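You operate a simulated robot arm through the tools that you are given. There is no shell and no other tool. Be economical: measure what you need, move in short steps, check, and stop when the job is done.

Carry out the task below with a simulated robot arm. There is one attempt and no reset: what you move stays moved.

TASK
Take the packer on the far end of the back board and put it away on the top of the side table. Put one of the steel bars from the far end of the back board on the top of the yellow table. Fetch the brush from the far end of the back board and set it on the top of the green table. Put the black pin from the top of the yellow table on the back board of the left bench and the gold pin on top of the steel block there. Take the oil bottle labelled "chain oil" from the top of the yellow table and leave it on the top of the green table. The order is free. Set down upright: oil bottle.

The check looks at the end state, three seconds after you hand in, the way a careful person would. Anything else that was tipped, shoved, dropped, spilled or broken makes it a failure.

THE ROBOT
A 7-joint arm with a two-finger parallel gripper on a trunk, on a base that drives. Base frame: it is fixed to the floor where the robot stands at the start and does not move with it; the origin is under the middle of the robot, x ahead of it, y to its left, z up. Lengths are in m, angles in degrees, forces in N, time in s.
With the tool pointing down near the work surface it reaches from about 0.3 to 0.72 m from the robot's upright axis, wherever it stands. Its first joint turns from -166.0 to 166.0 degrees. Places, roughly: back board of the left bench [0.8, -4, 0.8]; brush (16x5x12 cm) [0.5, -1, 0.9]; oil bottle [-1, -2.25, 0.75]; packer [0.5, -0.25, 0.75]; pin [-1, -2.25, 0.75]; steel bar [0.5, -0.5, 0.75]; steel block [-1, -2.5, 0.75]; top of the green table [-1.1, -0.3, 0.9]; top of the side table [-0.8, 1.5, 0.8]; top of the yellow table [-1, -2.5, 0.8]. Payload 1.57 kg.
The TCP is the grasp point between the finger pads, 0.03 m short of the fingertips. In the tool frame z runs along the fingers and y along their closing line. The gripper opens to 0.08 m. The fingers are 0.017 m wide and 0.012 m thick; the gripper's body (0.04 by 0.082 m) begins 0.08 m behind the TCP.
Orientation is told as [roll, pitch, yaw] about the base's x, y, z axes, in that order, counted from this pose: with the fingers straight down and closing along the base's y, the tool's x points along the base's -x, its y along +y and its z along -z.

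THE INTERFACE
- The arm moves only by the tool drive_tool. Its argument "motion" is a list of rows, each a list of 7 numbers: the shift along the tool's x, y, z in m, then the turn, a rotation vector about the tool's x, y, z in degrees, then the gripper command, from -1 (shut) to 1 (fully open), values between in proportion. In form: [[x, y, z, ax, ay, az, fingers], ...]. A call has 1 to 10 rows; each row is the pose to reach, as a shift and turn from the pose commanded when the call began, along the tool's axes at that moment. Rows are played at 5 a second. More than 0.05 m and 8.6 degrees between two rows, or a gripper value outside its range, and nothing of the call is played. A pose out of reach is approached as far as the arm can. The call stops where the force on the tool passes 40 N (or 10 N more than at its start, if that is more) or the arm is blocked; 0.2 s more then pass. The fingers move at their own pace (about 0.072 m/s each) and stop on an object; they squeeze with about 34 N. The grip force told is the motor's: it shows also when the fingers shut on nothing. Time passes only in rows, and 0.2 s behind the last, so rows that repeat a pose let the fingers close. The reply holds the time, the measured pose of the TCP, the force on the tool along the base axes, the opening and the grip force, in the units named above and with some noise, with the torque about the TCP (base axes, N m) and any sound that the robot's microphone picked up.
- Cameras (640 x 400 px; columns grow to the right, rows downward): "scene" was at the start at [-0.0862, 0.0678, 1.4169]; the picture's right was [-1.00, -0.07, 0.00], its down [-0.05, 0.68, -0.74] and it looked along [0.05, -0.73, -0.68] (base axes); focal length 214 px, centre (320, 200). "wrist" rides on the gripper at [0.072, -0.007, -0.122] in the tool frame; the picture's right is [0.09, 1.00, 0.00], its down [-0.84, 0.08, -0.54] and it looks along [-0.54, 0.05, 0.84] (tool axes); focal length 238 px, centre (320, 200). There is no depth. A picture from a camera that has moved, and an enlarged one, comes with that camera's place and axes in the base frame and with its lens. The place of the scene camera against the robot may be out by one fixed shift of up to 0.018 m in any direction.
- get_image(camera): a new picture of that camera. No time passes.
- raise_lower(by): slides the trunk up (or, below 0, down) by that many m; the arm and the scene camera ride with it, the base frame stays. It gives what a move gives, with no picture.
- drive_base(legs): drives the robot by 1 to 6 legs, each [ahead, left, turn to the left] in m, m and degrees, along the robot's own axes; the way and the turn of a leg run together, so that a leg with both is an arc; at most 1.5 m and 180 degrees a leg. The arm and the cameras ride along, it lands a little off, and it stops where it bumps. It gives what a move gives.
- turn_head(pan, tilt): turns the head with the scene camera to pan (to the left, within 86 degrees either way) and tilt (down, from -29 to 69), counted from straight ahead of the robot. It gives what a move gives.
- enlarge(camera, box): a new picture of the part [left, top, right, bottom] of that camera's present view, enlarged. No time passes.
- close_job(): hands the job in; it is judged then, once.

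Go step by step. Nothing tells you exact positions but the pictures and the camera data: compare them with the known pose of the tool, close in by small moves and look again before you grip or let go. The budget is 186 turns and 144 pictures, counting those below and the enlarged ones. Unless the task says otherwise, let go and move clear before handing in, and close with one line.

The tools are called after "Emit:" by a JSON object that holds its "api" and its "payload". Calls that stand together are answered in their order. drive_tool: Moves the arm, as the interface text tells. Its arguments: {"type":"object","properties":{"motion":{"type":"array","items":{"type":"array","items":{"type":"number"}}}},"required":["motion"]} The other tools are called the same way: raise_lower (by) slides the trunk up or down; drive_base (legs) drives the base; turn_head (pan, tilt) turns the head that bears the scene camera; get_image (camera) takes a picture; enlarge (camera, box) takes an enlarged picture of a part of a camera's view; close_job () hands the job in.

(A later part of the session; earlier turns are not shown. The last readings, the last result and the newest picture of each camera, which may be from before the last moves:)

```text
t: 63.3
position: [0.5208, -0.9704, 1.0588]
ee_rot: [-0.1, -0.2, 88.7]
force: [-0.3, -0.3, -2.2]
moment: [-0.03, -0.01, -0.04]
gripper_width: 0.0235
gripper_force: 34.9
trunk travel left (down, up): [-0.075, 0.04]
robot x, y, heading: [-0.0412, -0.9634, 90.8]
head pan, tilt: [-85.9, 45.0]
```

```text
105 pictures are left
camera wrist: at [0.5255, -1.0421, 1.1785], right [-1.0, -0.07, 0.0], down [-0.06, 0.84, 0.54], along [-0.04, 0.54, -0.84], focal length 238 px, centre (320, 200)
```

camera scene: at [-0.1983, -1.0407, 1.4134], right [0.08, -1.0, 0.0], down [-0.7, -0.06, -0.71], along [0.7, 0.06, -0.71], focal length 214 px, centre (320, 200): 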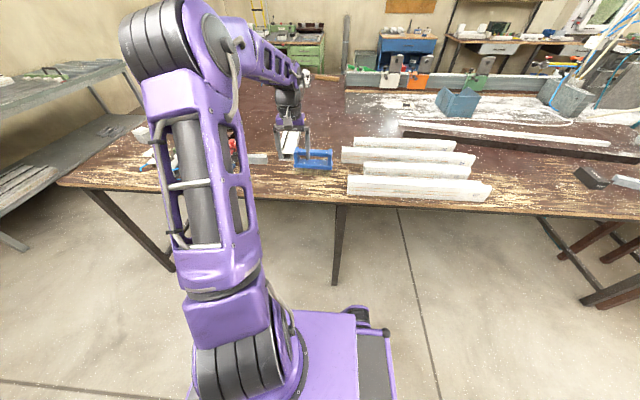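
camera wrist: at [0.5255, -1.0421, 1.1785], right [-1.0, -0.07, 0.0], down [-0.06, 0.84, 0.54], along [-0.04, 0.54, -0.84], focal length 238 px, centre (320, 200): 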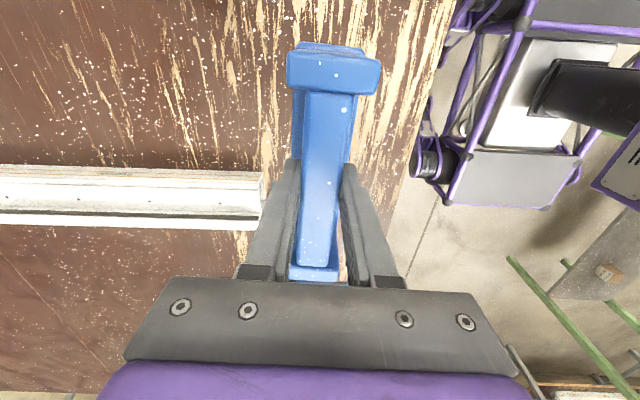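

Brush is held (23.5 mm bar; bottom ≈0.11 below TCP). Raise it, move to mid-aisle, turn around and back up beside the green table.

Emit:
{"api": "drive_tool", "payload": {"motion": [[0, 0, -0.04, 0, 0, 0, -1], [0, 0, -0.08, 0, 0, 0, -1]]}}

Emit:
{"api": "drive_base", "payload": {"legs": [[0, 0.2, 0], [0, 0, 90], [0, 0, 90], [-0.6, 0, 0]]}}

Emit:
{"api": "get_image", "payload": {"camera": "scene"}}

Emit:
{"api": "get_image", "payload": {"camera": "wrist"}}

```text
t: 63.9
position: [0.52, -0.9698, 1.1368]
ee_rot: [-0.2, -0.1, 88.9]
force: [0.4, -0.2, -2.3]
moment: [0.02, 0.02, -0.02]
gripper_width: 0.0236
gripper_force: 34.4
trunk travel left (down, up): [-0.075, 0.04]
robot x, y, heading: [-0.0399, -0.963, 90.6]
head pan, tilt: [-85.9, 45.0]
```

```text
t: 77.3
position: [-0.7998, -0.3573, 1.1373]
ee_rot: [-0.3, -0.1, -92.1]
force: [-0.5, 0.3, -2.1]
moment: [0.03, -0.05, -0.01]
gripper_width: 0.0233
gripper_force: 33.7
trunk travel left (down, up): [-0.075, 0.04]
robot x, y, heading: [-0.2426, -0.3726, -90.1]
head pan, tilt: [-85.9, 45.0]
```

```text
104 pictures are left
camera scene: at [-0.1828, -0.2748, 1.4134], right [-0.07, 1.0, 0.0], down [0.71, 0.05, -0.71], along [-0.71, -0.05, -0.71], focal length 214 px, centre (320, 200)
```

scene: 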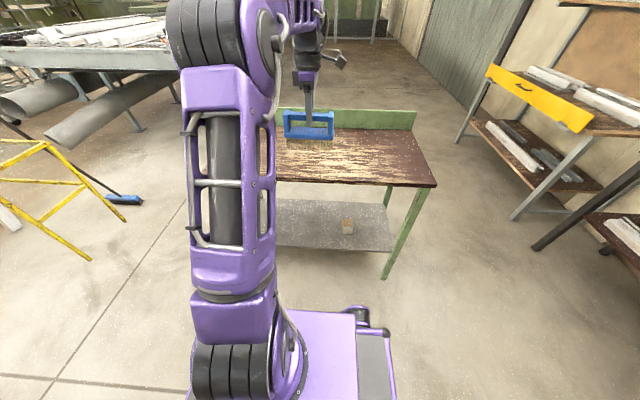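

```text
103 pictures are left
camera wrist: at [-0.8023, -0.2857, 1.2573], right [1.0, 0.06, -0.01], down [0.05, -0.84, 0.54], along [0.03, -0.54, -0.84], focal length 238 px, centre (320, 200)
```

wrist: 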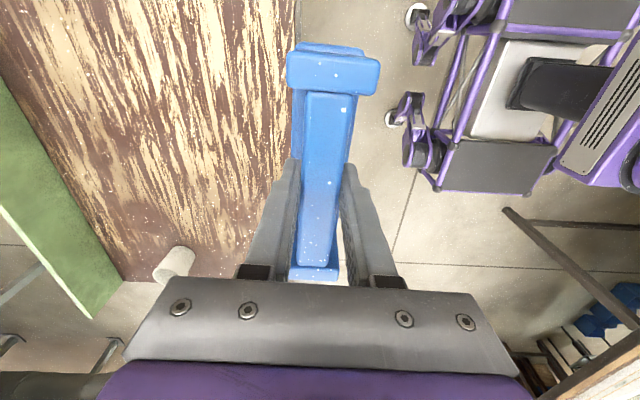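

Green table top is free apart from the mug at its -y end. Strafe right 0.15 m so the brush is over the table.

Emit:
{"api": "drive_base", "payload": {"legs": [[0, -0.15, 0]]}}

Emit:
{"api": "drive_tool", "payload": {"motion": [[0, 0, 0.04, 0, 0, 0, -1], [0, 0, 0.08, 0, 0, 0, -1], [0, 0, 0.08, 0, 0, 0, -1]]}}

Emit:
{"api": "get_image", "payload": {"camera": "wrist"}}

Emit:
{"api": "enlarge", "payload": {"camera": "scene", "box": [240, 80, 480, 230]}}

```text
t: 79.4
position: [-0.9484, -0.3585, 1.1369]
ee_rot: [-0.3, -0.1, -91.9]
force: [0.2, -0.1, -2.5]
moment: [0.03, -0.02, -0.03]
gripper_width: 0.0234
gripper_force: 34.0
trunk travel left (down, up): [-0.075, 0.04]
robot x, y, heading: [-0.3886, -0.3709, -90.1]
head pan, tilt: [-85.9, 45.0]
```

```text
t: 80.2
position: [-0.9484, -0.3583, 1.0569]
ee_rot: [-0.3, 0.0, -91.9]
force: [0.3, -0.3, -1.6]
moment: [0.02, 0.02, -0.02]
gripper_width: 0.0236
gripper_force: 33.6
trunk travel left (down, up): [-0.075, 0.04]
robot x, y, heading: [-0.3875, -0.3694, -89.8]
head pan, tilt: [-85.9, 45.0]
```

```text
102 pictures are left
camera wrist: at [-0.953, -0.2865, 1.1774], right [1.0, 0.06, -0.01], down [0.05, -0.84, 0.54], along [0.03, -0.54, -0.84], focal length 238 px, centre (320, 200)
```

wrist: 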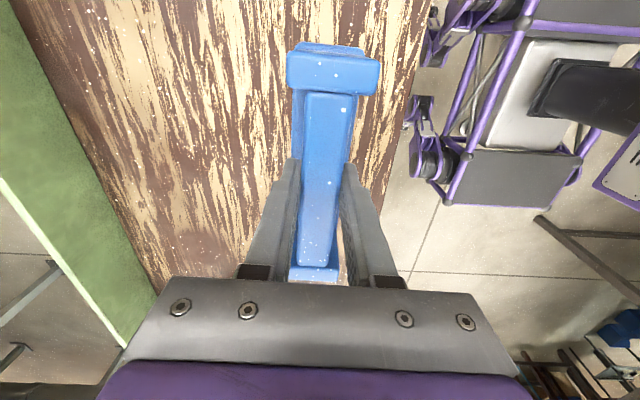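

```text
2.67 times, centred on (360, 155) of scene
camera zoom: at [-0.3332, -0.2746, 1.4135], right [-0.07, 1.0, 0.0], down [0.71, 0.05, -0.71], along [-0.71, -0.05, -0.71], focal length 572 px, centre (213, 320)
```

zoom: 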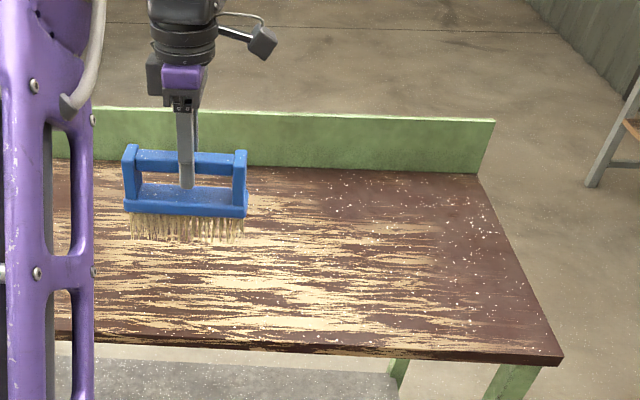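

Plenty of room under the brush. Lower in small steps until contact.

Emit:
{"api": "drive_tool", "payload": {"motion": [[0, 0, 0.02, 0, 0, 0, -1], [0, 0, 0.035, 0, 0, 0, -1], [0, 0, 0.05, 0, 0, 0, -1], [0, 0, 0.06, 0, 0, 0, -1], [0, 0, 0.07, 0, 0, 0, -1], [0, 0, 0.08, 0, 0, 0, -1], [0, 0, 0.09, 0, 0, 0, -1], [0, 0, 0.1, 0, 0, 0, -1], [0, 0, 0.106, 0, 0, 0, -1], [0, 0, 0.11, 0, 0, 0, -1]]}}

Emit:
{"api": "enlarge", "payload": {"camera": "scene", "box": [240, 80, 480, 230]}}

```text
t: 82.0
position: [-0.952, -0.3569, 0.9692]
ee_rot: [-1.2, -0.1, -92.0]
force: [3.6, -0.8, 18.8]
moment: [-0.02, -0.68, -0.04]
gripper_width: 0.0237
gripper_force: 34.6
trunk travel left (down, up): [-0.075, 0.04]
robot x, y, heading: [-0.3934, -0.3698, -90.2]
head pan, tilt: [-85.9, 45.0]
stopped in row 8: the force on the tool passed its limit at 52 N (the readings are from after the stop); the commanded pose is now the measured one
```

```text
2.67 times, centred on (360, 155) of scene
camera zoom: at [-0.331, -0.2747, 1.4135], right [-0.07, 1.0, 0.0], down [0.7, 0.05, -0.71], along [-0.71, -0.05, -0.71], focal length 572 px, centre (213, 320)
```

zoom: 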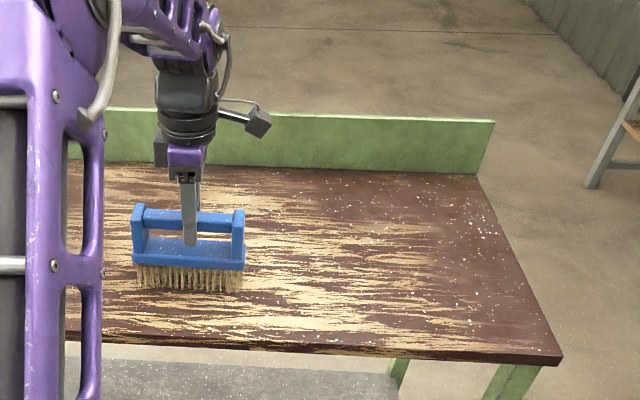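

The brush is down on the table (top ≈0.859). Release and rise.

Emit:
{"api": "drive_tool", "payload": {"motion": [[0, 0, 0, 0, 0, 0, 0.2], [0, 0, 0, 0, 0, 0, 0.6], [0, 0, 0, 0, 0, 0, 0.6], [0, 0, -0.04, 0, 0, 0, 0.6], [0, 0, -0.08, 0, 0, 0, 0.6], [0, 0, -0.13, 0, 0, 0, 0.6]]}}

Emit:
{"api": "enlarge", "payload": {"camera": "scene", "box": [240, 80, 480, 230]}}

```text
t: 83.4
position: [-0.9504, -0.3577, 1.0968]
ee_rot: [-1.0, -0.1, -91.8]
force: [0.4, -0.3, 0.1]
moment: [-0.02, 0.01, -0.01]
gripper_width: 0.0641
gripper_force: 0.0
trunk travel left (down, up): [-0.075, 0.04]
robot x, y, heading: [-0.3901, -0.3693, -89.9]
head pan, tilt: [-85.9, 45.0]
```

```text
2.67 times, centred on (360, 155) of scene
camera zoom: at [-0.3329, -0.2746, 1.4134], right [-0.07, 1.0, 0.0], down [0.71, 0.05, -0.71], along [-0.71, -0.05, -0.71], focal length 572 px, centre (213, 320)
```

zoom: 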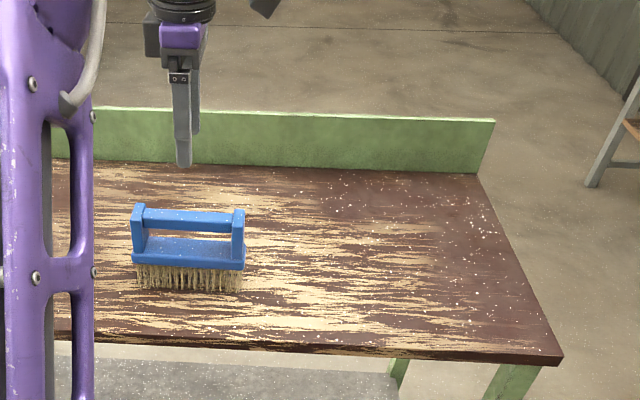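

Brush stands well. Next the steel bar: mid-aisle, turn around, and stand opposite the blue tray.

Emit:
{"api": "drive_base", "payload": {"legs": [[0, 0.2, 0], [0, 0, 90], [0, 0, 90], [-0.15, 0, 0], [0, -0.08, 0]]}}

Emit:
{"api": "get_image", "payload": {"camera": "wrist"}}

Emit:
{"api": "enlarge", "payload": {"camera": "scene", "box": [220, 110, 420, 235]}}

```text
t: 95.8
position: [0.4523, -0.5397, 1.0966]
ee_rot: [-1.1, -0.2, 87.4]
force: [0.0, -0.7, -0.4]
moment: [0.03, 0.02, -0.02]
gripper_width: 0.0642
gripper_force: 0.0
trunk travel left (down, up): [-0.075, 0.04]
robot x, y, heading: [-0.107, -0.5215, 89.4]
head pan, tilt: [-85.9, 45.0]
```

```text
98 pictures are left
camera wrist: at [0.4533, -0.6112, 1.2175], right [-1.0, -0.05, -0.02], down [-0.05, 0.84, 0.54], along [-0.01, 0.54, -0.84], focal length 238 px, centre (320, 200)
```

wrist: 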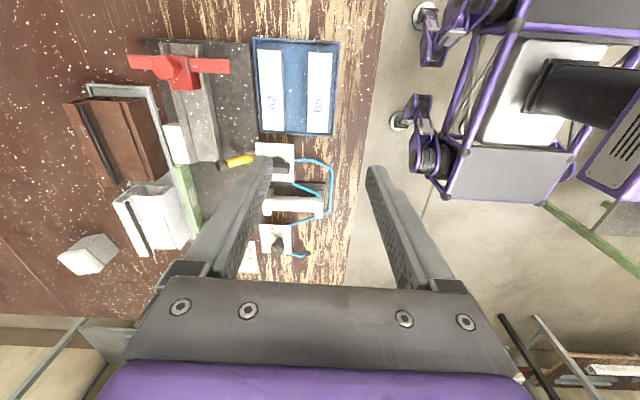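

```text
3.20 times, centred on (320, 172) of scene
camera zoom: at [-0.1703, -0.5936, 1.4134], right [0.06, -1.0, 0.0], down [-0.71, -0.04, -0.71], along [0.71, 0.04, -0.71], focal length 686 px, centre (320, 288)
```

zoom: 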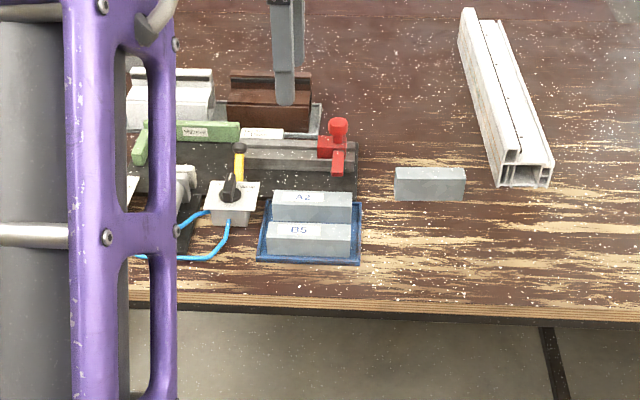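

Tray with bars A2 and B5 at about (0.52/0.457, -0.56). I'll take B5; there's room for the fingers between the two. Move over it.

Emit:
{"api": "drive_tool", "payload": {"motion": [[0.01, -0.003, 0.04, 0, -1.1, 0, 0.6], [0.02, -0.006, 0.08, 0, -1.1, 0, 0.6], [0.02, -0.006, 0.12, 0, -1.1, 0, 0.6], [0.02, -0.006, 0.12, 0, -1.1, 0, 0.6]]}}

Emit:
{"api": "get_image", "payload": {"camera": "wrist"}}

```text
t: 96.8
position: [0.4594, -0.5589, 0.9776]
ee_rot: [-1.0, -1.2, 87.4]
force: [-0.9, -0.1, 0.6]
moment: [-0.02, -0.01, 0.03]
gripper_width: 0.0642
gripper_force: 0.1
trunk travel left (down, up): [-0.075, 0.04]
robot x, y, heading: [-0.1066, -0.5201, 89.2]
head pan, tilt: [-85.9, 45.0]
```

```text
96 pictures are left
camera wrist: at [0.4605, -0.6335, 1.0963], right [-1.0, -0.05, -0.02], down [-0.05, 0.83, 0.56], along [-0.01, 0.56, -0.83], focal length 238 px, centre (320, 200)
```

wrist: 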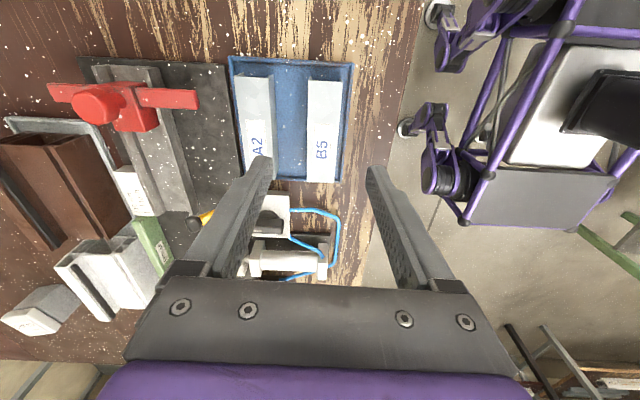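

Centred on B5. Straighten the small tilt and go lower.

Emit:
{"api": "drive_tool", "payload": {"motion": [[0.002, 0.002, 0.03, -1, 1.2, -1.2, 0.6], [0.002, 0.002, 0.06, -1, 1.2, -1.2, 0.6], [0.002, 0.002, 0.075, -1, 1.2, -1.2, 0.6], [0.002, 0.002, 0.075, -1, 1.2, -1.2, 0.6]]}}

Emit:
{"api": "get_image", "payload": {"camera": "wrist"}}

Emit:
{"api": "enlarge", "payload": {"camera": "scene", "box": [240, 120, 400, 220]}}

```text
t: 97.8
position: [0.4592, -0.5606, 0.9023]
ee_rot: [-0.1, 0.0, 88.6]
force: [0.6, 0.1, 0.6]
moment: [0.0, -0.01, 0.0]
gripper_width: 0.0641
gripper_force: 0.0
trunk travel left (down, up): [-0.075, 0.04]
robot x, y, heading: [-0.1112, -0.5188, 89.2]
head pan, tilt: [-85.9, 45.0]
```

```text
95 pictures are left
camera wrist: at [0.4639, -0.6319, 1.0224], right [-1.0, -0.07, 0.0], down [-0.06, 0.84, 0.54], along [-0.04, 0.54, -0.84], focal length 238 px, centre (320, 200)
```

wrist: 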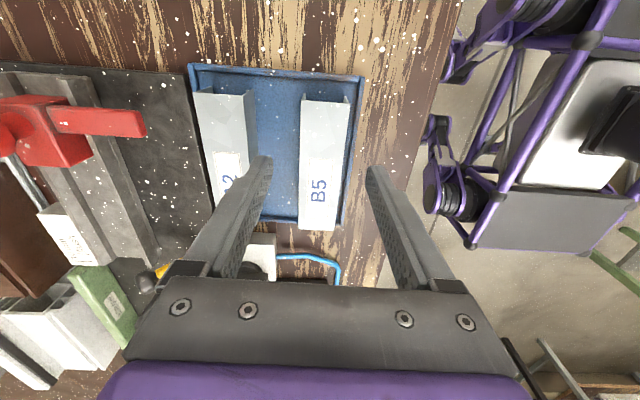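

```text
4.00 times, centred on (320, 170) of scene
camera zoom: at [-0.1702, -0.5936, 1.4134], right [0.06, -1.0, 0.0], down [-0.71, -0.04, -0.71], along [0.71, 0.04, -0.71], focal length 858 px, centre (320, 320)
```

zoom: 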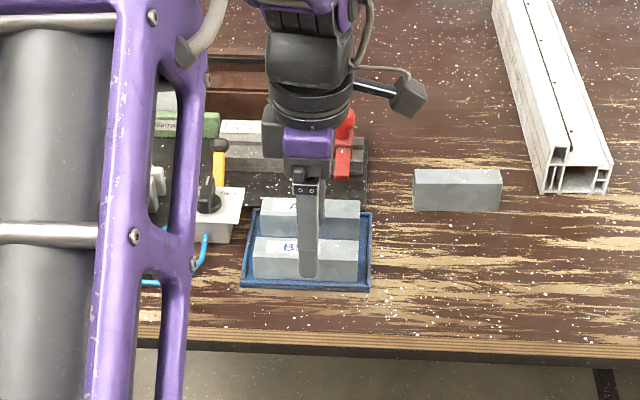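

Now 15 mm lower, keeping tips above the tray rim, and look before closing.

Emit:
{"api": "drive_tool", "payload": {"motion": [[0.006, 0.003, 0.006, 0, 0, 0, 0.6], [0.006, 0.003, 0.012, 0, 0, 0, 0.6], [0.006, 0.003, 0.016, 0, 0, 0, 0.6], [0.006, 0.003, 0.016, 0, 0, 0, 0.6]]}}

Emit:
{"api": "enlarge", "payload": {"camera": "wrist", "box": [160, 50, 400, 200]}}

Emit:
{"api": "enlarge", "payload": {"camera": "scene", "box": [290, 160, 354, 200]}}

```text
t: 98.8
position: [0.4553, -0.5659, 0.8865]
ee_rot: [-0.1, 0.0, 88.6]
force: [0.5, -0.5, -1.2]
moment: [-0.02, 0.0, 0.02]
gripper_width: 0.0638
gripper_force: 0.1
trunk travel left (down, up): [-0.075, 0.04]
robot x, y, heading: [-0.112, -0.5226, 89.2]
head pan, tilt: [-85.9, 45.0]
```

```text
2.67 times, centred on (280, 125) of wrist
camera zoom: at [0.4604, -0.6376, 1.0065], right [-1.0, -0.07, 0.0], down [-0.06, 0.84, 0.54], along [-0.04, 0.54, -0.84], focal length 636 px, centre (427, 400)
```

zoom: 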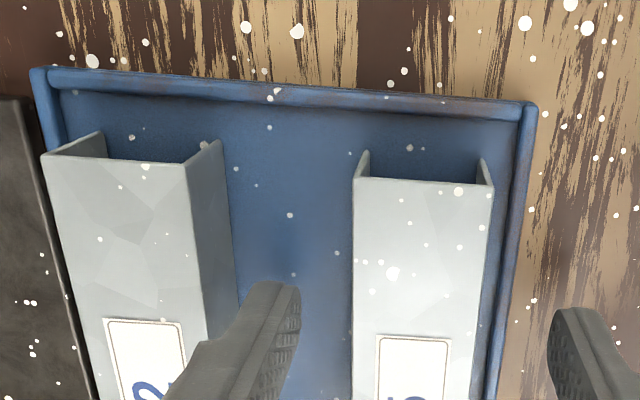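

```text
10.00 times, centred on (322, 180) of scene
camera zoom: at [-0.1703, -0.5936, 1.4134], right [0.06, -1.0, 0.0], down [-0.71, -0.04, -0.71], along [0.71, 0.04, -0.71], focal length 2145 px, centre (300, 400)
```

zoom: 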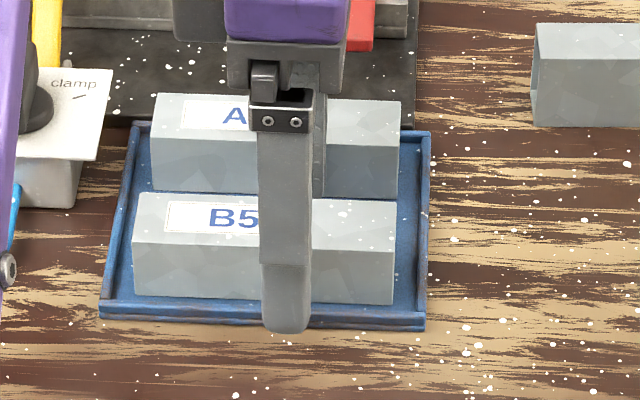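

Rim appears ~8 mm high (top ≈0.847), tips at 0.856, bar top ≈0.875. Close here gently and check.

Emit:
{"api": "drive_tool", "payload": {"motion": [[0, 0, 0, 0, 0, 0, 0.3], [0, 0, 0, 0, 0, 0, 0], [0, 0, 0, 0, 0, 0, -1], [0, 0, 0, 0, 0, 0, -1], [0, 0, 0, 0, 0, 0, -1]]}}

Emit:
{"api": "get_image", "payload": {"camera": "wrist"}}

```text
t: 100.0
position: [0.4555, -0.5653, 0.8864]
ee_rot: [-0.1, 0.0, 88.6]
force: [0.0, 0.8, 0.0]
moment: [-0.04, 0.02, -0.02]
gripper_width: 0.0295
gripper_force: 33.8
trunk travel left (down, up): [-0.075, 0.04]
robot x, y, heading: [-0.11, -0.5231, 89.1]
head pan, tilt: [-85.9, 45.0]
```

```text
91 pictures are left
camera wrist: at [0.4604, -0.6375, 1.0068], right [-1.0, -0.07, 0.0], down [-0.06, 0.84, 0.54], along [-0.04, 0.54, -0.84], focal length 238 px, centre (320, 200)
```

wrist: 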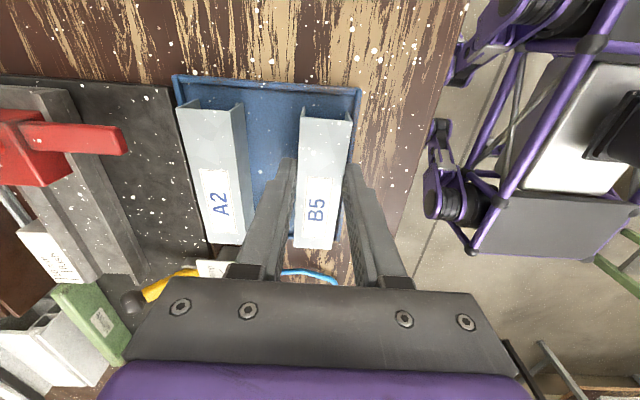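

Gripped at 29.5 mm. Lift slowly and check that only the bar comes up.

Emit:
{"api": "drive_tool", "payload": {"motion": [[0, 0, -0.01, 0, 0, 0, -1], [0, 0, -0.03, 0, 0, 0, -1], [0, 0, -0.07, 0, 0, 0, -1], [0, 0, -0.12, 0, 0, 0, -1], [0, 0, -0.17, 0, 0, 0, -1]]}}

Emit:
{"api": "get_image", "payload": {"camera": "wrist"}}

Emit:
{"api": "enlarge", "payload": {"camera": "scene", "box": [240, 100, 400, 200]}}

```text
t: 101.2
position: [0.4557, -0.5638, 1.0557]
ee_rot: [0.0, 0.1, 88.6]
force: [0.1, -0.5, -1.9]
moment: [-0.01, -0.01, 0.02]
gripper_width: 0.0295
gripper_force: 33.4
trunk travel left (down, up): [-0.075, 0.04]
robot x, y, heading: [-0.1121, -0.5224, 89.3]
head pan, tilt: [-85.9, 45.0]
```

```text
90 pictures are left
camera wrist: at [0.4603, -0.6369, 1.1767], right [-1.0, -0.07, 0.0], down [-0.06, 0.84, 0.54], along [-0.04, 0.54, -0.84], focal length 238 px, centre (320, 200)
```

wrist: 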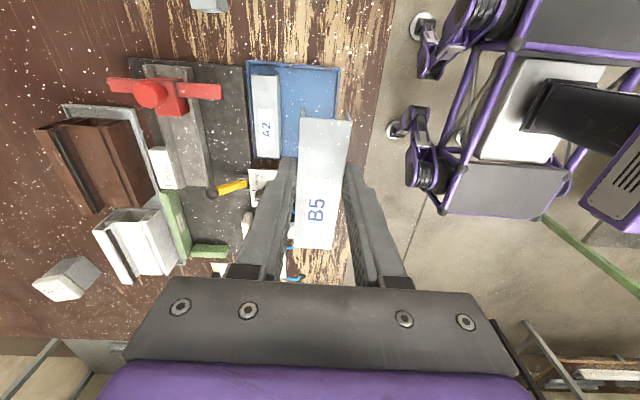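

```text
4.00 times, centred on (320, 150) of scene
camera zoom: at [-0.1701, -0.5936, 1.4134], right [0.06, -1.0, 0.0], down [-0.71, -0.04, -0.71], along [0.71, 0.04, -0.71], focal length 858 px, centre (320, 400)
```

zoom: 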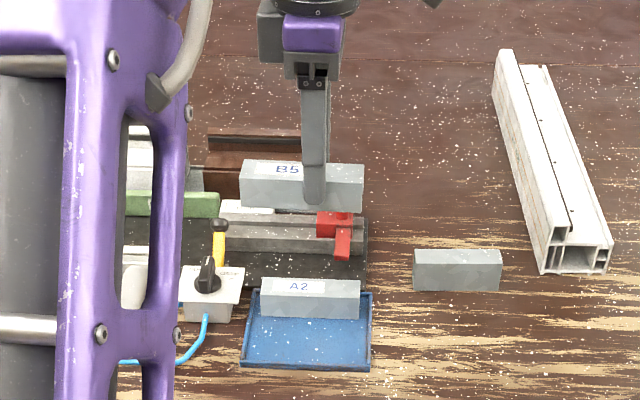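

Bar is out, tray and A2 untouched. Drive toward the yellow table: mid-aisle, turn around, go ahead about 1.0 m and look.

Emit:
{"api": "drive_base", "payload": {"legs": [[0, 0.1, 0], [0, 0, 90], [0, 0, 90], [1.0, 0, 0]]}}

Emit:
{"api": "turn_head", "payload": {"pan": -50, "tilt": 30}}

Emit:
{"api": "get_image", "payload": {"camera": "scene"}}

```text
t: 115.4
position: [-0.7986, -1.4652, 1.0558]
ee_rot: [-0.1, 0.0, -92.0]
force: [0.0, -0.7, -1.5]
moment: [0.0, -0.01, 0.02]
gripper_width: 0.0294
gripper_force: 34.1
trunk travel left (down, up): [-0.075, 0.04]
robot x, y, heading: [-0.2354, -1.5169, -91.2]
head pan, tilt: [-85.9, 45.0]
```

```text
t: 116.4
position: [-0.7986, -1.4655, 1.0562]
ee_rot: [-0.1, 0.0, -92.0]
force: [0.7, 0.1, -1.5]
moment: [-0.03, 0.05, 0.03]
gripper_width: 0.0293
gripper_force: 33.7
trunk travel left (down, up): [-0.075, 0.04]
robot x, y, heading: [-0.2326, -1.5104, -91.2]
head pan, tilt: [-50.0, 30.0]
```

```text
88 pictures are left
camera scene: at [-0.1659, -1.4741, 1.436], right [-0.63, 0.78, 0.0], down [0.39, 0.31, -0.87], along [-0.68, -0.54, -0.5], focal length 214 px, centre (320, 200)
```

scene: 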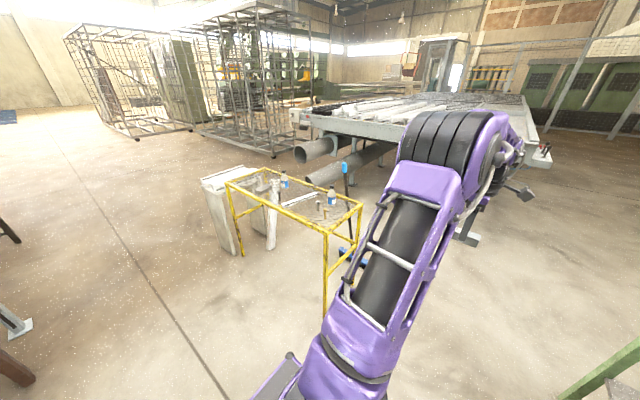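

The yellow-framed table is ahead to the right; zoom on it.

Emit:
{"api": "enlarge", "payload": {"camera": "scene", "box": [190, 140, 390, 265]}}

```text
3.20 times, centred on (290, 202) of scene
camera zoom: at [-0.1659, -1.4741, 1.436], right [-0.63, 0.78, 0.0], down [0.39, 0.31, -0.87], along [-0.68, -0.54, -0.5], focal length 686 px, centre (416, 192)
```

zoom: 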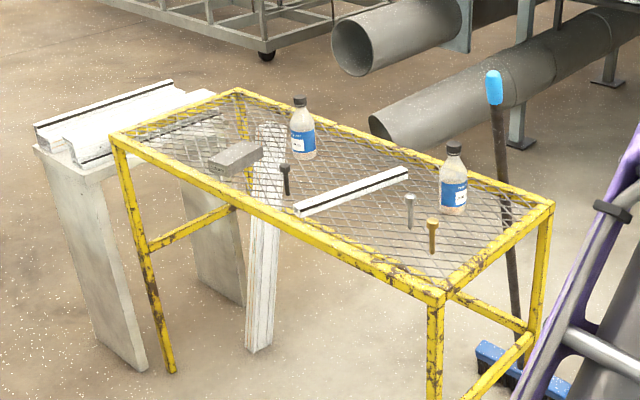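

The mesh-topped yellow table holds two bottles, three pins (black, silver, gold), a steel block and a white profile. There's free room near the front edge around (-0.88, -2.17) for the bar. Raise and drive alongside.

Emit:
{"api": "drive_tool", "payload": {"motion": [[0, 0, -0.04, 0, 0, 0, -1], [0, 0, -0.07, 0, 0, 0, -1]]}}

Emit:
{"api": "drive_base", "payload": {"legs": [[0.68, 0, 1.2], [0, -0.05, 0]]}}

Emit:
{"api": "turn_head", "payload": {"pan": -86, "tilt": 45}}

Emit:
{"api": "get_image", "payload": {"camera": "scene"}}

Emit:
{"api": "get_image", "payload": {"camera": "wrist"}}

```text
t: 117.0
position: [-0.7982, -1.466, 1.1282]
ee_rot: [-0.1, 0.0, -91.9]
force: [0.0, 0.7, -0.6]
moment: [0.05, 0.0, 0.01]
gripper_width: 0.0294
gripper_force: 33.7
trunk travel left (down, up): [-0.075, 0.04]
robot x, y, heading: [-0.2307, -1.5126, -91.0]
head pan, tilt: [-50.0, 30.0]
```

```text
t: 121.6
position: [-0.8558, -2.1597, 1.1259]
ee_rot: [-0.1, 0.0, -90.6]
force: [0.1, 0.3, -1.7]
moment: [0.01, 0.03, 0.0]
gripper_width: 0.0298
gripper_force: 34.4
trunk travel left (down, up): [-0.075, 0.04]
robot x, y, heading: [-0.2944, -2.1951, -90.1]
head pan, tilt: [-50.0, 30.0]
```

```text
t: 122.6
position: [-0.8578, -2.1596, 1.1259]
ee_rot: [-0.1, 0.0, -90.6]
force: [0.2, 0.2, -0.5]
moment: [0.0, 0.02, 0.02]
gripper_width: 0.0296
gripper_force: 34.4
trunk travel left (down, up): [-0.075, 0.04]
robot x, y, heading: [-0.2913, -2.1954, -89.9]
head pan, tilt: [-85.9, 45.0]
```

```text
86 pictures are left
camera scene: at [-0.235, -2.1014, 1.4135], right [-0.07, 1.0, 0.0], down [0.7, 0.05, -0.71], along [-0.71, -0.05, -0.71], focal length 214 px, centre (320, 200)
```

scene: 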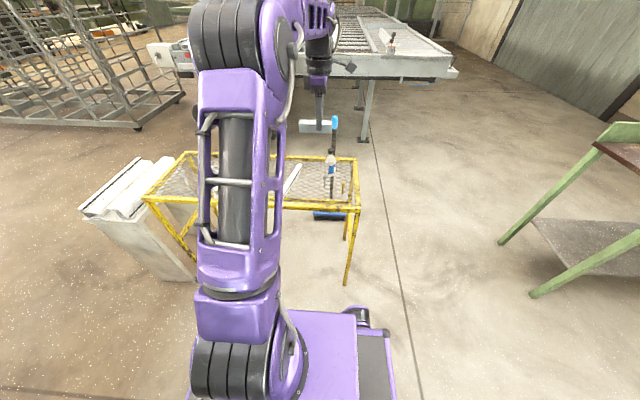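

```text
85 pictures are left
camera wrist: at [-0.862, -2.0876, 1.2468], right [1.0, 0.08, 0.0], down [0.07, -0.84, 0.54], along [0.04, -0.54, -0.84], focal length 238 px, centre (320, 200)
```

wrist: 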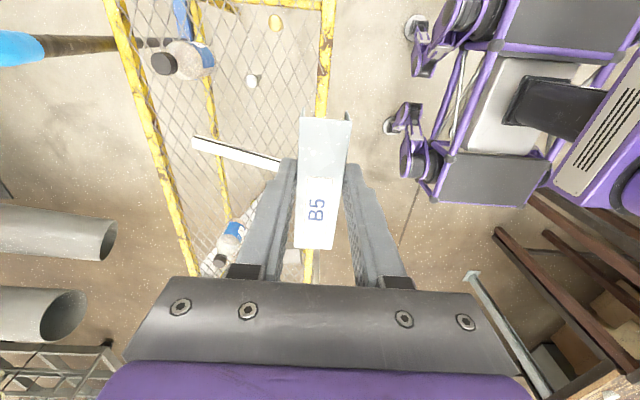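

Table interior spans x≈-0.865…-1.14. The pins and profile crowd this half, so I'll look at the far (−y) end, beyond the steel block.

Emit:
{"api": "drive_base", "payload": {"legs": [[0.4, 0, 0], [0, -0.06, 0]]}}

Emit:
{"api": "get_image", "payload": {"camera": "wrist"}}

Emit:
{"api": "get_image", "payload": {"camera": "scene"}}

```text
t: 125.9
position: [-0.9158, -2.5601, 1.1256]
ee_rot: [-0.1, 0.0, -90.9]
force: [0.0, -0.4, -0.9]
moment: [0.0, 0.0, -0.01]
gripper_width: 0.0295
gripper_force: 34.3
trunk travel left (down, up): [-0.075, 0.04]
robot x, y, heading: [-0.3512, -2.6014, -90.2]
head pan, tilt: [-85.9, 45.0]
```

```text
84 pictures are left
camera wrist: at [-0.9211, -2.488, 1.2469], right [1.0, 0.08, 0.0], down [0.07, -0.84, 0.54], along [0.04, -0.54, -0.84], focal length 238 px, centre (320, 200)
```

wrist: 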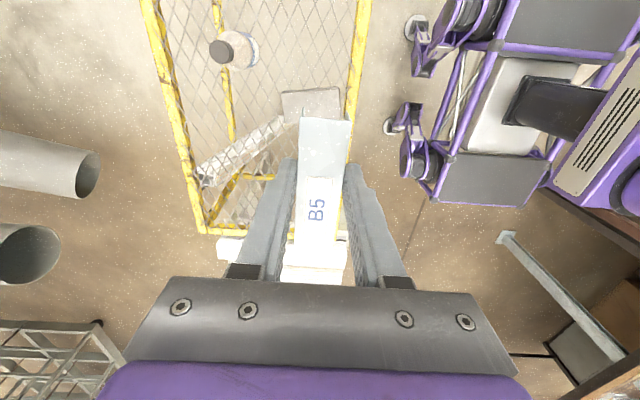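

```text
83 pictures are left
camera scene: at [-0.2942, -2.5045, 1.4134], right [-0.07, 1.0, 0.0], down [0.71, 0.05, -0.71], along [-0.71, -0.05, -0.71], focal length 214 px, centre (320, 200)
```

scene: 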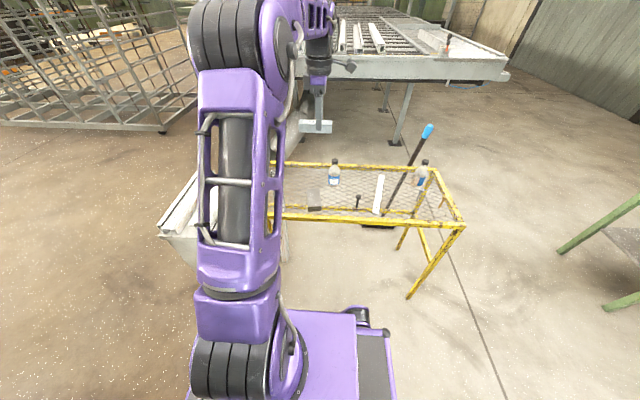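

The mesh looks to be near z≈0.75. Zoom in on the free area beyond the block, to make sure the diagonal profile is below the mesh.

Emit:
{"api": "enlarge", "payload": {"camera": "wrist", "box": [140, 60, 380, 210]}}

Emit:
{"api": "enlarge", "payload": {"camera": "scene", "box": [260, 140, 480, 277]}}

```text
2.67 times, centred on (260, 135) of wrist
camera zoom: at [-0.9211, -2.488, 1.2469], right [1.0, 0.08, 0.0], down [0.07, -0.84, 0.54], along [0.04, -0.54, -0.84], focal length 636 px, centre (480, 373)
```

zoom: 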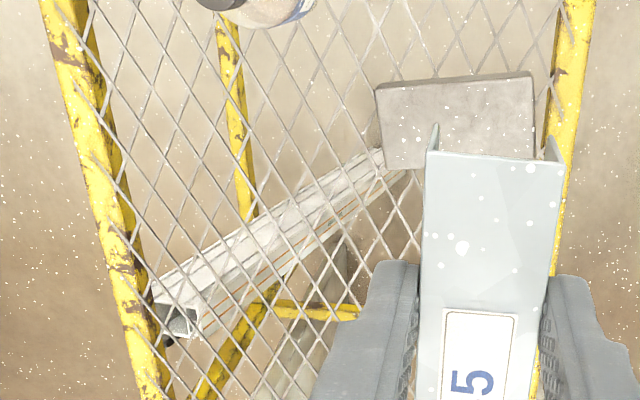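

```text
2.91 times, centred on (370, 208) of scene
camera zoom: at [-0.2942, -2.5045, 1.4134], right [-0.07, 1.0, 0.0], down [0.71, 0.05, -0.71], along [-0.71, -0.05, -0.71], focal length 624 px, centre (174, 175)
```

zoom: 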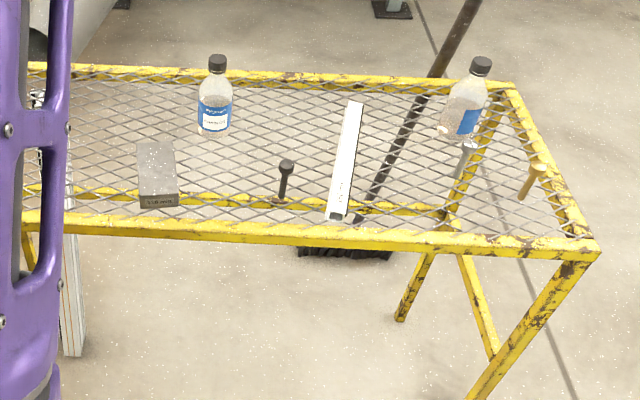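

The diagonal profile is under the mesh, so the area is free. Move the bar to about (-1.0, -2.74) and lower partway.

Emit:
{"api": "drive_tool", "payload": {"motion": [[-0.036, -0.016, 0, 0, 0, 0, -1], [-0.072, -0.032, 0, 0, 0, 0, -1], [-0.108, -0.048, 0, 0, 0, 0, -1], [-0.144, -0.064, 0, 0, 0, 0, -1], [-0.181, -0.081, 0, 0, 0, 0, -1], [-0.181, -0.081, 0.05, 0, 0, 0, -1], [-0.181, -0.081, 0.1, 0, 0, 0, -1], [-0.181, -0.081, 0.15, 0, 0, 0, -1], [-0.181, -0.081, 0.2, 0, 0, 0, -1], [-0.181, -0.081, 0.23, 0, 0, 0, -1]]}}

Emit:
{"api": "get_image", "payload": {"camera": "wrist"}}

Emit:
{"api": "get_image", "payload": {"camera": "scene"}}

```text
t: 128.1
position: [-0.9996, -2.7397, 0.8953]
ee_rot: [0.0, 0.0, -90.9]
force: [0.4, 0.4, -1.5]
moment: [0.0, -0.03, 0.01]
gripper_width: 0.0293
gripper_force: 34.1
out of reach, approached as far as the arm can: row 5
trunk travel left (down, up): [-0.075, 0.04]
robot x, y, heading: [-0.35, -2.598, -90.0]
head pan, tilt: [-85.9, 45.0]
```

```text
80 pictures are left
camera wrist: at [-1.0049, -2.6684, 1.0163], right [1.0, 0.08, 0.0], down [0.07, -0.84, 0.54], along [0.04, -0.54, -0.84], focal length 238 px, centre (320, 200)
```

wrist: 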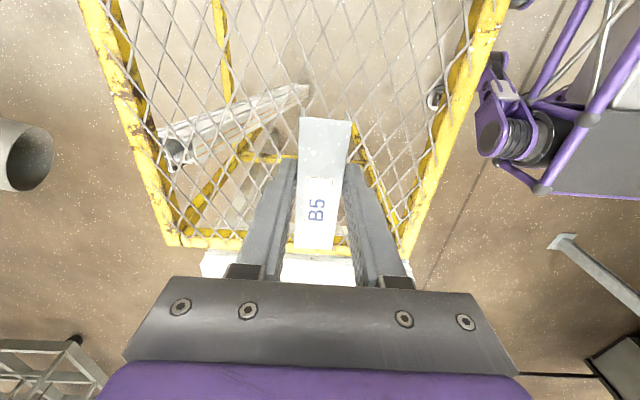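

```text
79 pictures are left
camera scene: at [-0.2943, -2.5045, 1.4135], right [-0.07, 1.0, 0.0], down [0.71, 0.05, -0.71], along [-0.71, -0.05, -0.71], focal length 214 px, centre (320, 200)
```

scene: 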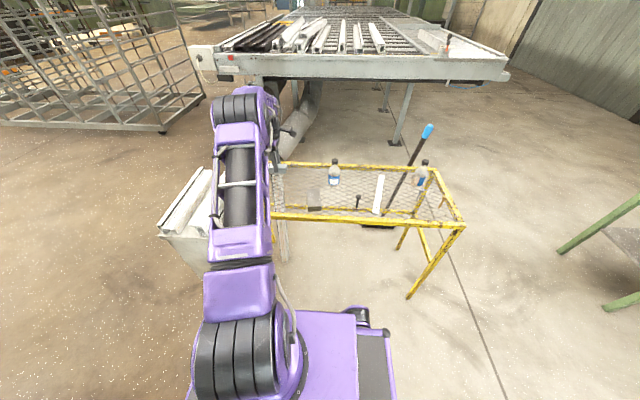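

Frame top ≈0.758. Lower the bar in small steps until it touches.

Emit:
{"api": "drive_tool", "payload": {"motion": [[0, 0, 0.04, 0, 0, 0, -1], [0, 0, 0.07, 0, 0, 0, -1], [0, 0, 0.08, 0, 0, 0, -1], [0, 0, 0.088, 0, 0, 0, -1], [0, 0, 0.094, 0, 0, 0, -1], [0, 0, 0.1, 0, 0, 0, -1], [0, 0, 0.106, 0, 0, 0, -1], [0, 0, 0.112, 0, 0, 0, -1], [0, 0, 0.118, 0, 0, 0, -1], [0, 0, 0.124, 0, 0, 0, -1]]}}

Emit:
{"api": "get_image", "payload": {"camera": "wrist"}}

```text
t: 130.4
position: [-1.0006, -2.7404, 0.7799]
ee_rot: [-0.5, -0.2, -90.9]
force: [9.9, 1.7, 17.4]
moment: [0.13, -0.64, -0.01]
gripper_width: 0.0297
gripper_force: 33.9
trunk travel left (down, up): [-0.075, 0.04]
robot x, y, heading: [-0.3528, -2.5948, -90.0]
head pan, tilt: [-85.9, 45.0]
stopped in row 10: the force on the tool passed its limit at 44 N (the readings are from after the stop); the commanded pose is now the measured one
```

```text
78 pictures are left
camera wrist: at [-1.0056, -2.6682, 0.9009], right [1.0, 0.08, -0.01], down [0.07, -0.84, 0.54], along [0.03, -0.54, -0.84], focal length 238 px, centre (320, 200)
```

wrist: 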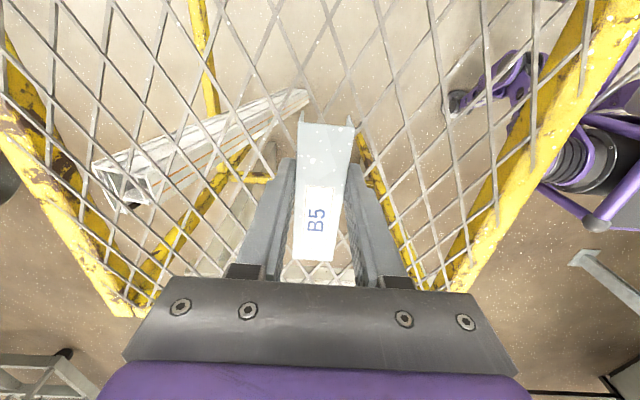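

Bar rests on the mesh (≈0.738). Release and rise.

Emit:
{"api": "drive_tool", "payload": {"motion": [[0, 0, 0, 0, 0, 0, 0.1], [0, 0, 0, 0, 0, 0, 0.3], [0, 0, 0, 0, 0, 0, 0.3], [0, 0, -0.03, 0, 0, 0, 0.3], [0, 0, -0.07, 0, 0, 0, 0.3], [0, 0, -0.12, 0, 0, 0, 0.3], [0, 0, -0.17, 0, 0, 0, 0.3]]}}

Emit:
{"api": "get_image", "payload": {"camera": "wrist"}}

```text
t: 132.0
position: [-1.0001, -2.7395, 0.9484]
ee_rot: [-0.3, -0.1, -90.9]
force: [-0.4, -0.5, -0.4]
moment: [0.0, 0.0, 0.02]
gripper_width: 0.0519
gripper_force: 0.1
trunk travel left (down, up): [-0.075, 0.04]
robot x, y, heading: [-0.353, -2.6021, -90.1]
head pan, tilt: [-85.9, 45.0]
```

```text
77 pictures are left
camera wrist: at [-1.0055, -2.6682, 1.0682], right [1.0, 0.08, -0.01], down [0.07, -0.84, 0.54], along [0.04, -0.54, -0.84], focal length 238 px, centre (320, 200)
```

wrist: 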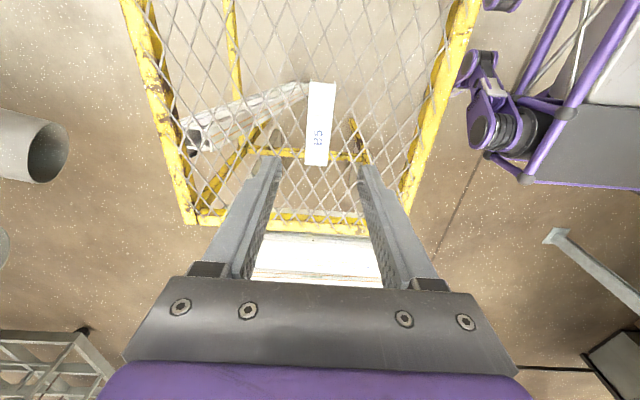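

Bar placed well. Next the pins: raise, pull the arm in and reverse to view the bottles and pins.

Emit:
{"api": "drive_tool", "payload": {"motion": [[0.01, 0.02, -0.03, 0, 0, 0, 0.3], [0.03, 0.04, -0.06, 0, 0, 0, 0.3], [0.06, 0.06, -0.09, 0, 0, 0, 0.3], [0.09, 0.07, -0.12, 0, 0, 0, 0.3], [0.12, 0.07, -0.14, 0, 0, 0, 0.3]]}}

Emit:
{"api": "drive_base", "payload": {"legs": [[-0.4, 0, 0]]}}

Emit:
{"api": "get_image", "payload": {"camera": "wrist"}}

Emit:
{"api": "enlarge", "payload": {"camera": "scene", "box": [200, 130, 400, 255]}}

```text
t: 133.2
position: [-0.9268, -2.6193, 1.0858]
ee_rot: [-0.4, -0.1, -90.9]
force: [0.1, -0.5, 0.4]
moment: [0.01, 0.03, -0.01]
gripper_width: 0.0523
gripper_force: 0.0
trunk travel left (down, up): [-0.075, 0.04]
robot x, y, heading: [-0.3514, -2.602, -90.2]
head pan, tilt: [-85.9, 45.0]
```

```text
t: 135.7
position: [-0.9271, -2.2192, 1.0872]
ee_rot: [-0.4, -0.1, -90.8]
force: [0.1, -0.5, 0.0]
moment: [0.01, -0.01, -0.01]
gripper_width: 0.0521
gripper_force: 0.1
trunk travel left (down, up): [-0.075, 0.04]
robot x, y, heading: [-0.3487, -2.2001, -90.0]
head pan, tilt: [-85.9, 45.0]
```

```text
76 pictures are left
camera wrist: at [-0.9322, -2.1478, 1.2067], right [1.0, 0.08, -0.01], down [0.07, -0.84, 0.54], along [0.04, -0.54, -0.84], focal length 238 px, centre (320, 200)
```

wrist: 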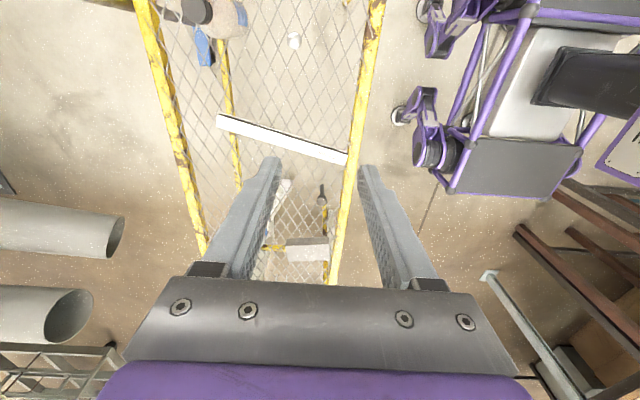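

```text
3.20 times, centred on (300, 192) of scene
camera zoom: at [-0.2936, -2.1028, 1.4134], right [-0.07, 1.0, 0.0], down [0.71, 0.05, -0.71], along [-0.71, -0.05, -0.71], focal length 686 px, centre (384, 224)
```

zoom: 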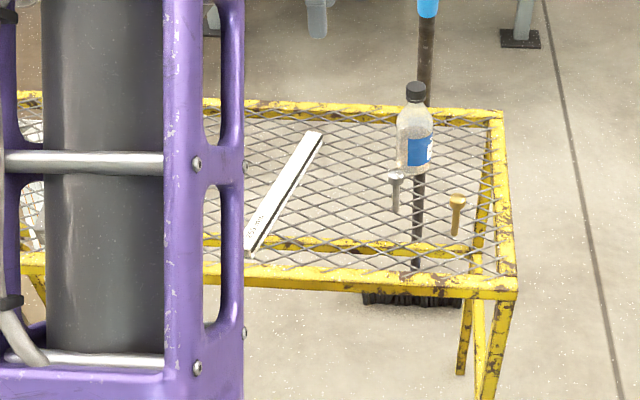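

Gold pin stands at about (-0.945, -2.055), roughly 6 cm tall; silver behind it, a bottle at (-1.08, -2.115). Move the gripper over the gold pin at a safe height and look.

Emit:
{"api": "drive_tool", "payload": {"motion": [[0.045, -0.003, 0.0, 0, 0, 0, 0.3], [0.09, -0.006, 0.0, 0, 0, 0, 0.3], [0.13, -0.01, 0.02, 0, 0, 0, 0.3], [0.155, -0.013, 0.06, 0, 0, 0, 0.3], [0.155, -0.013, 0.1, 0, 0, 0, 0.3], [0.155, -0.013, 0.13, 0, 0, 0, 0.3]]}}

Emit:
{"api": "get_image", "payload": {"camera": "wrist"}}

Emit:
{"api": "enlarge", "payload": {"camera": "scene", "box": [300, 130, 364, 170]}}

```text
t: 137.1
position: [-0.938, -2.0642, 0.9547]
ee_rot: [-0.3, -0.1, -90.7]
force: [-0.3, -0.3, -0.2]
moment: [0.01, -0.01, -0.02]
gripper_width: 0.052
gripper_force: 0.0
trunk travel left (down, up): [-0.075, 0.04]
robot x, y, heading: [-0.3517, -2.2001, -90.1]
head pan, tilt: [-85.9, 45.0]
```

```text
74 pictures are left
camera wrist: at [-0.9435, -1.9927, 1.0768], right [1.0, 0.08, -0.01], down [0.07, -0.84, 0.54], along [0.04, -0.54, -0.84], focal length 238 px, centre (320, 200)
```

wrist: 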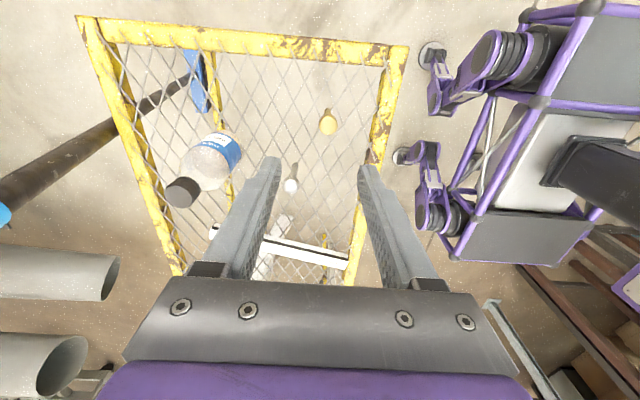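

```text
10.00 times, centred on (332, 150) of scene
camera zoom: at [-0.2935, -2.1027, 1.4135], right [-0.07, 1.0, 0.0], down [0.71, 0.05, -0.71], along [-0.71, -0.05, -0.71], focal length 2145 px, centre (200, 700)
```

zoom: 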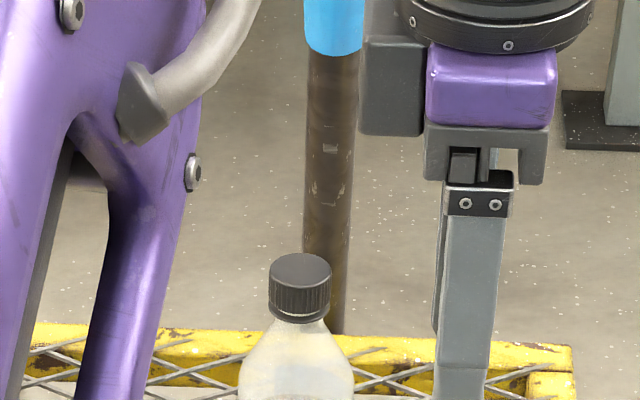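

Gold pin head triangulates to (-0.930, -2.063), top z≈0.808. Descend halfway and check centring, and read the bottle label.

Emit:
{"api": "drive_tool", "payload": {"motion": [[0.001, 0.004, 0.04, 0, 0, 0, 0.3], [0.001, 0.008, 0.08, 0, 0, 0, 0.3], [0.001, 0.008, 0.1, 0, 0, 0, 0.3], [0.001, 0.008, 0.1, 0, 0, 0, 0.3]]}}

Emit:
{"api": "get_image", "payload": {"camera": "wrist"}}

Emit:
{"api": "enlarge", "payload": {"camera": "wrist", "box": [90, 60, 250, 160]}}

```text
t: 138.1
position: [-0.9303, -2.0634, 0.8552]
ee_rot: [-0.4, -0.1, -90.7]
force: [-0.3, 0.4, -0.6]
moment: [0.0, 0.02, 0.02]
gripper_width: 0.0521
gripper_force: 0.2
trunk travel left (down, up): [-0.075, 0.04]
robot x, y, heading: [-0.3477, -2.1942, -90.0]
head pan, tilt: [-85.9, 45.0]
```

```text
72 pictures are left
camera wrist: at [-0.937, -1.9918, 0.9762], right [1.0, 0.08, -0.01], down [0.07, -0.84, 0.54], along [0.04, -0.54, -0.84], focal length 238 px, centre (320, 200)
```

wrist: 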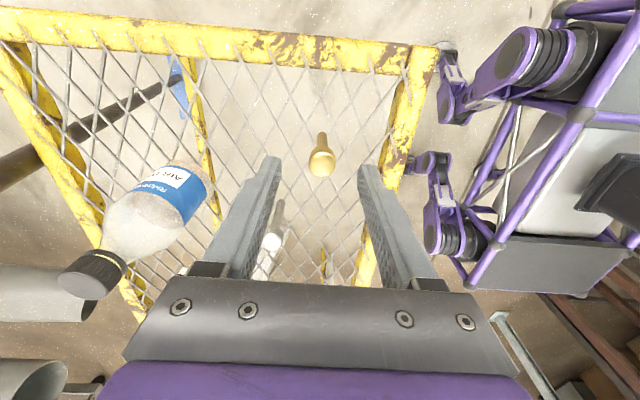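

```text
4.00 times, centred on (170, 110) of wrist
camera zoom: at [-0.937, -1.9918, 0.9762], right [1.0, 0.08, -0.01], down [0.07, -0.84, 0.54], along [0.04, -0.54, -0.84], focal length 953 px, centre (920, 560)
```

zoom: 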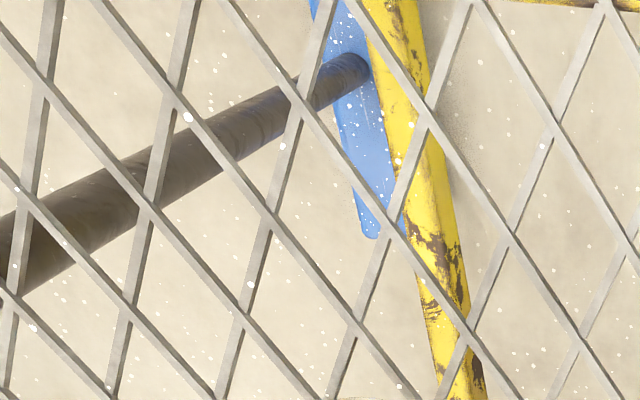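

Well centred. Read the label on this bottle and then descend on the pin.

Emit:
{"api": "enlarge", "payload": {"camera": "wrist", "box": [120, 150, 216, 210]}}

Emit:
{"api": "drive_tool", "payload": {"motion": [[-0.004, 0, 0.03, 0, 0, 0, 0.3], [-0.004, 0, 0.05, 0, 0, 0, 0.3], [-0.004, 0, 0.065, 0, 0, 0, 0.3], [-0.004, 0, 0.065, 0, 0, 0, 0.3]]}}

Emit:
{"api": "get_image", "payload": {"camera": "wrist"}}

```text
6.67 times, centred on (168, 180) of wrist
camera zoom: at [-0.937, -1.9918, 0.9762], right [1.0, 0.08, -0.01], down [0.07, -0.84, 0.54], along [0.04, -0.54, -0.84], focal length 1589 px, centre (1333, 333)
```

zoom: 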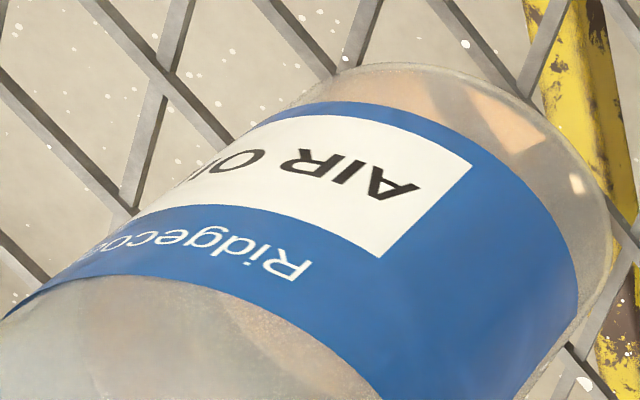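

```text
t: 139.1
position: [-0.9326, -2.0682, 0.7917]
ee_rot: [-0.3, -0.1, -90.8]
force: [0.6, -0.7, 0.8]
moment: [-0.02, 0.02, -0.03]
gripper_width: 0.0522
gripper_force: 0.1
trunk travel left (down, up): [-0.075, 0.04]
robot x, y, heading: [-0.3533, -2.1976, -90.4]
head pan, tilt: [-85.9, 45.0]
```

```text
69 pictures are left
camera wrist: at [-0.9376, -1.9959, 0.912], right [1.0, 0.08, -0.01], down [0.07, -0.84, 0.54], along [0.04, -0.54, -0.84], focal length 238 px, centre (320, 200)
```

wrist: 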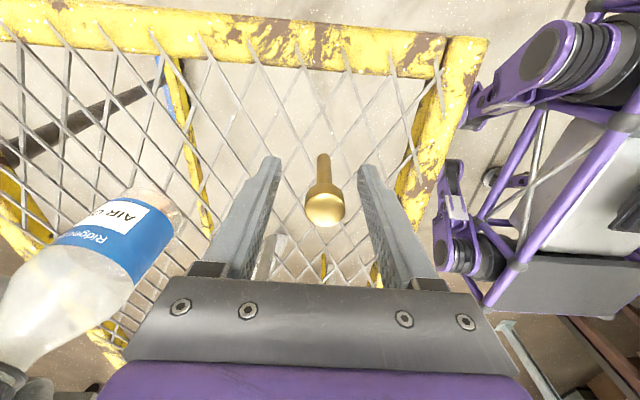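

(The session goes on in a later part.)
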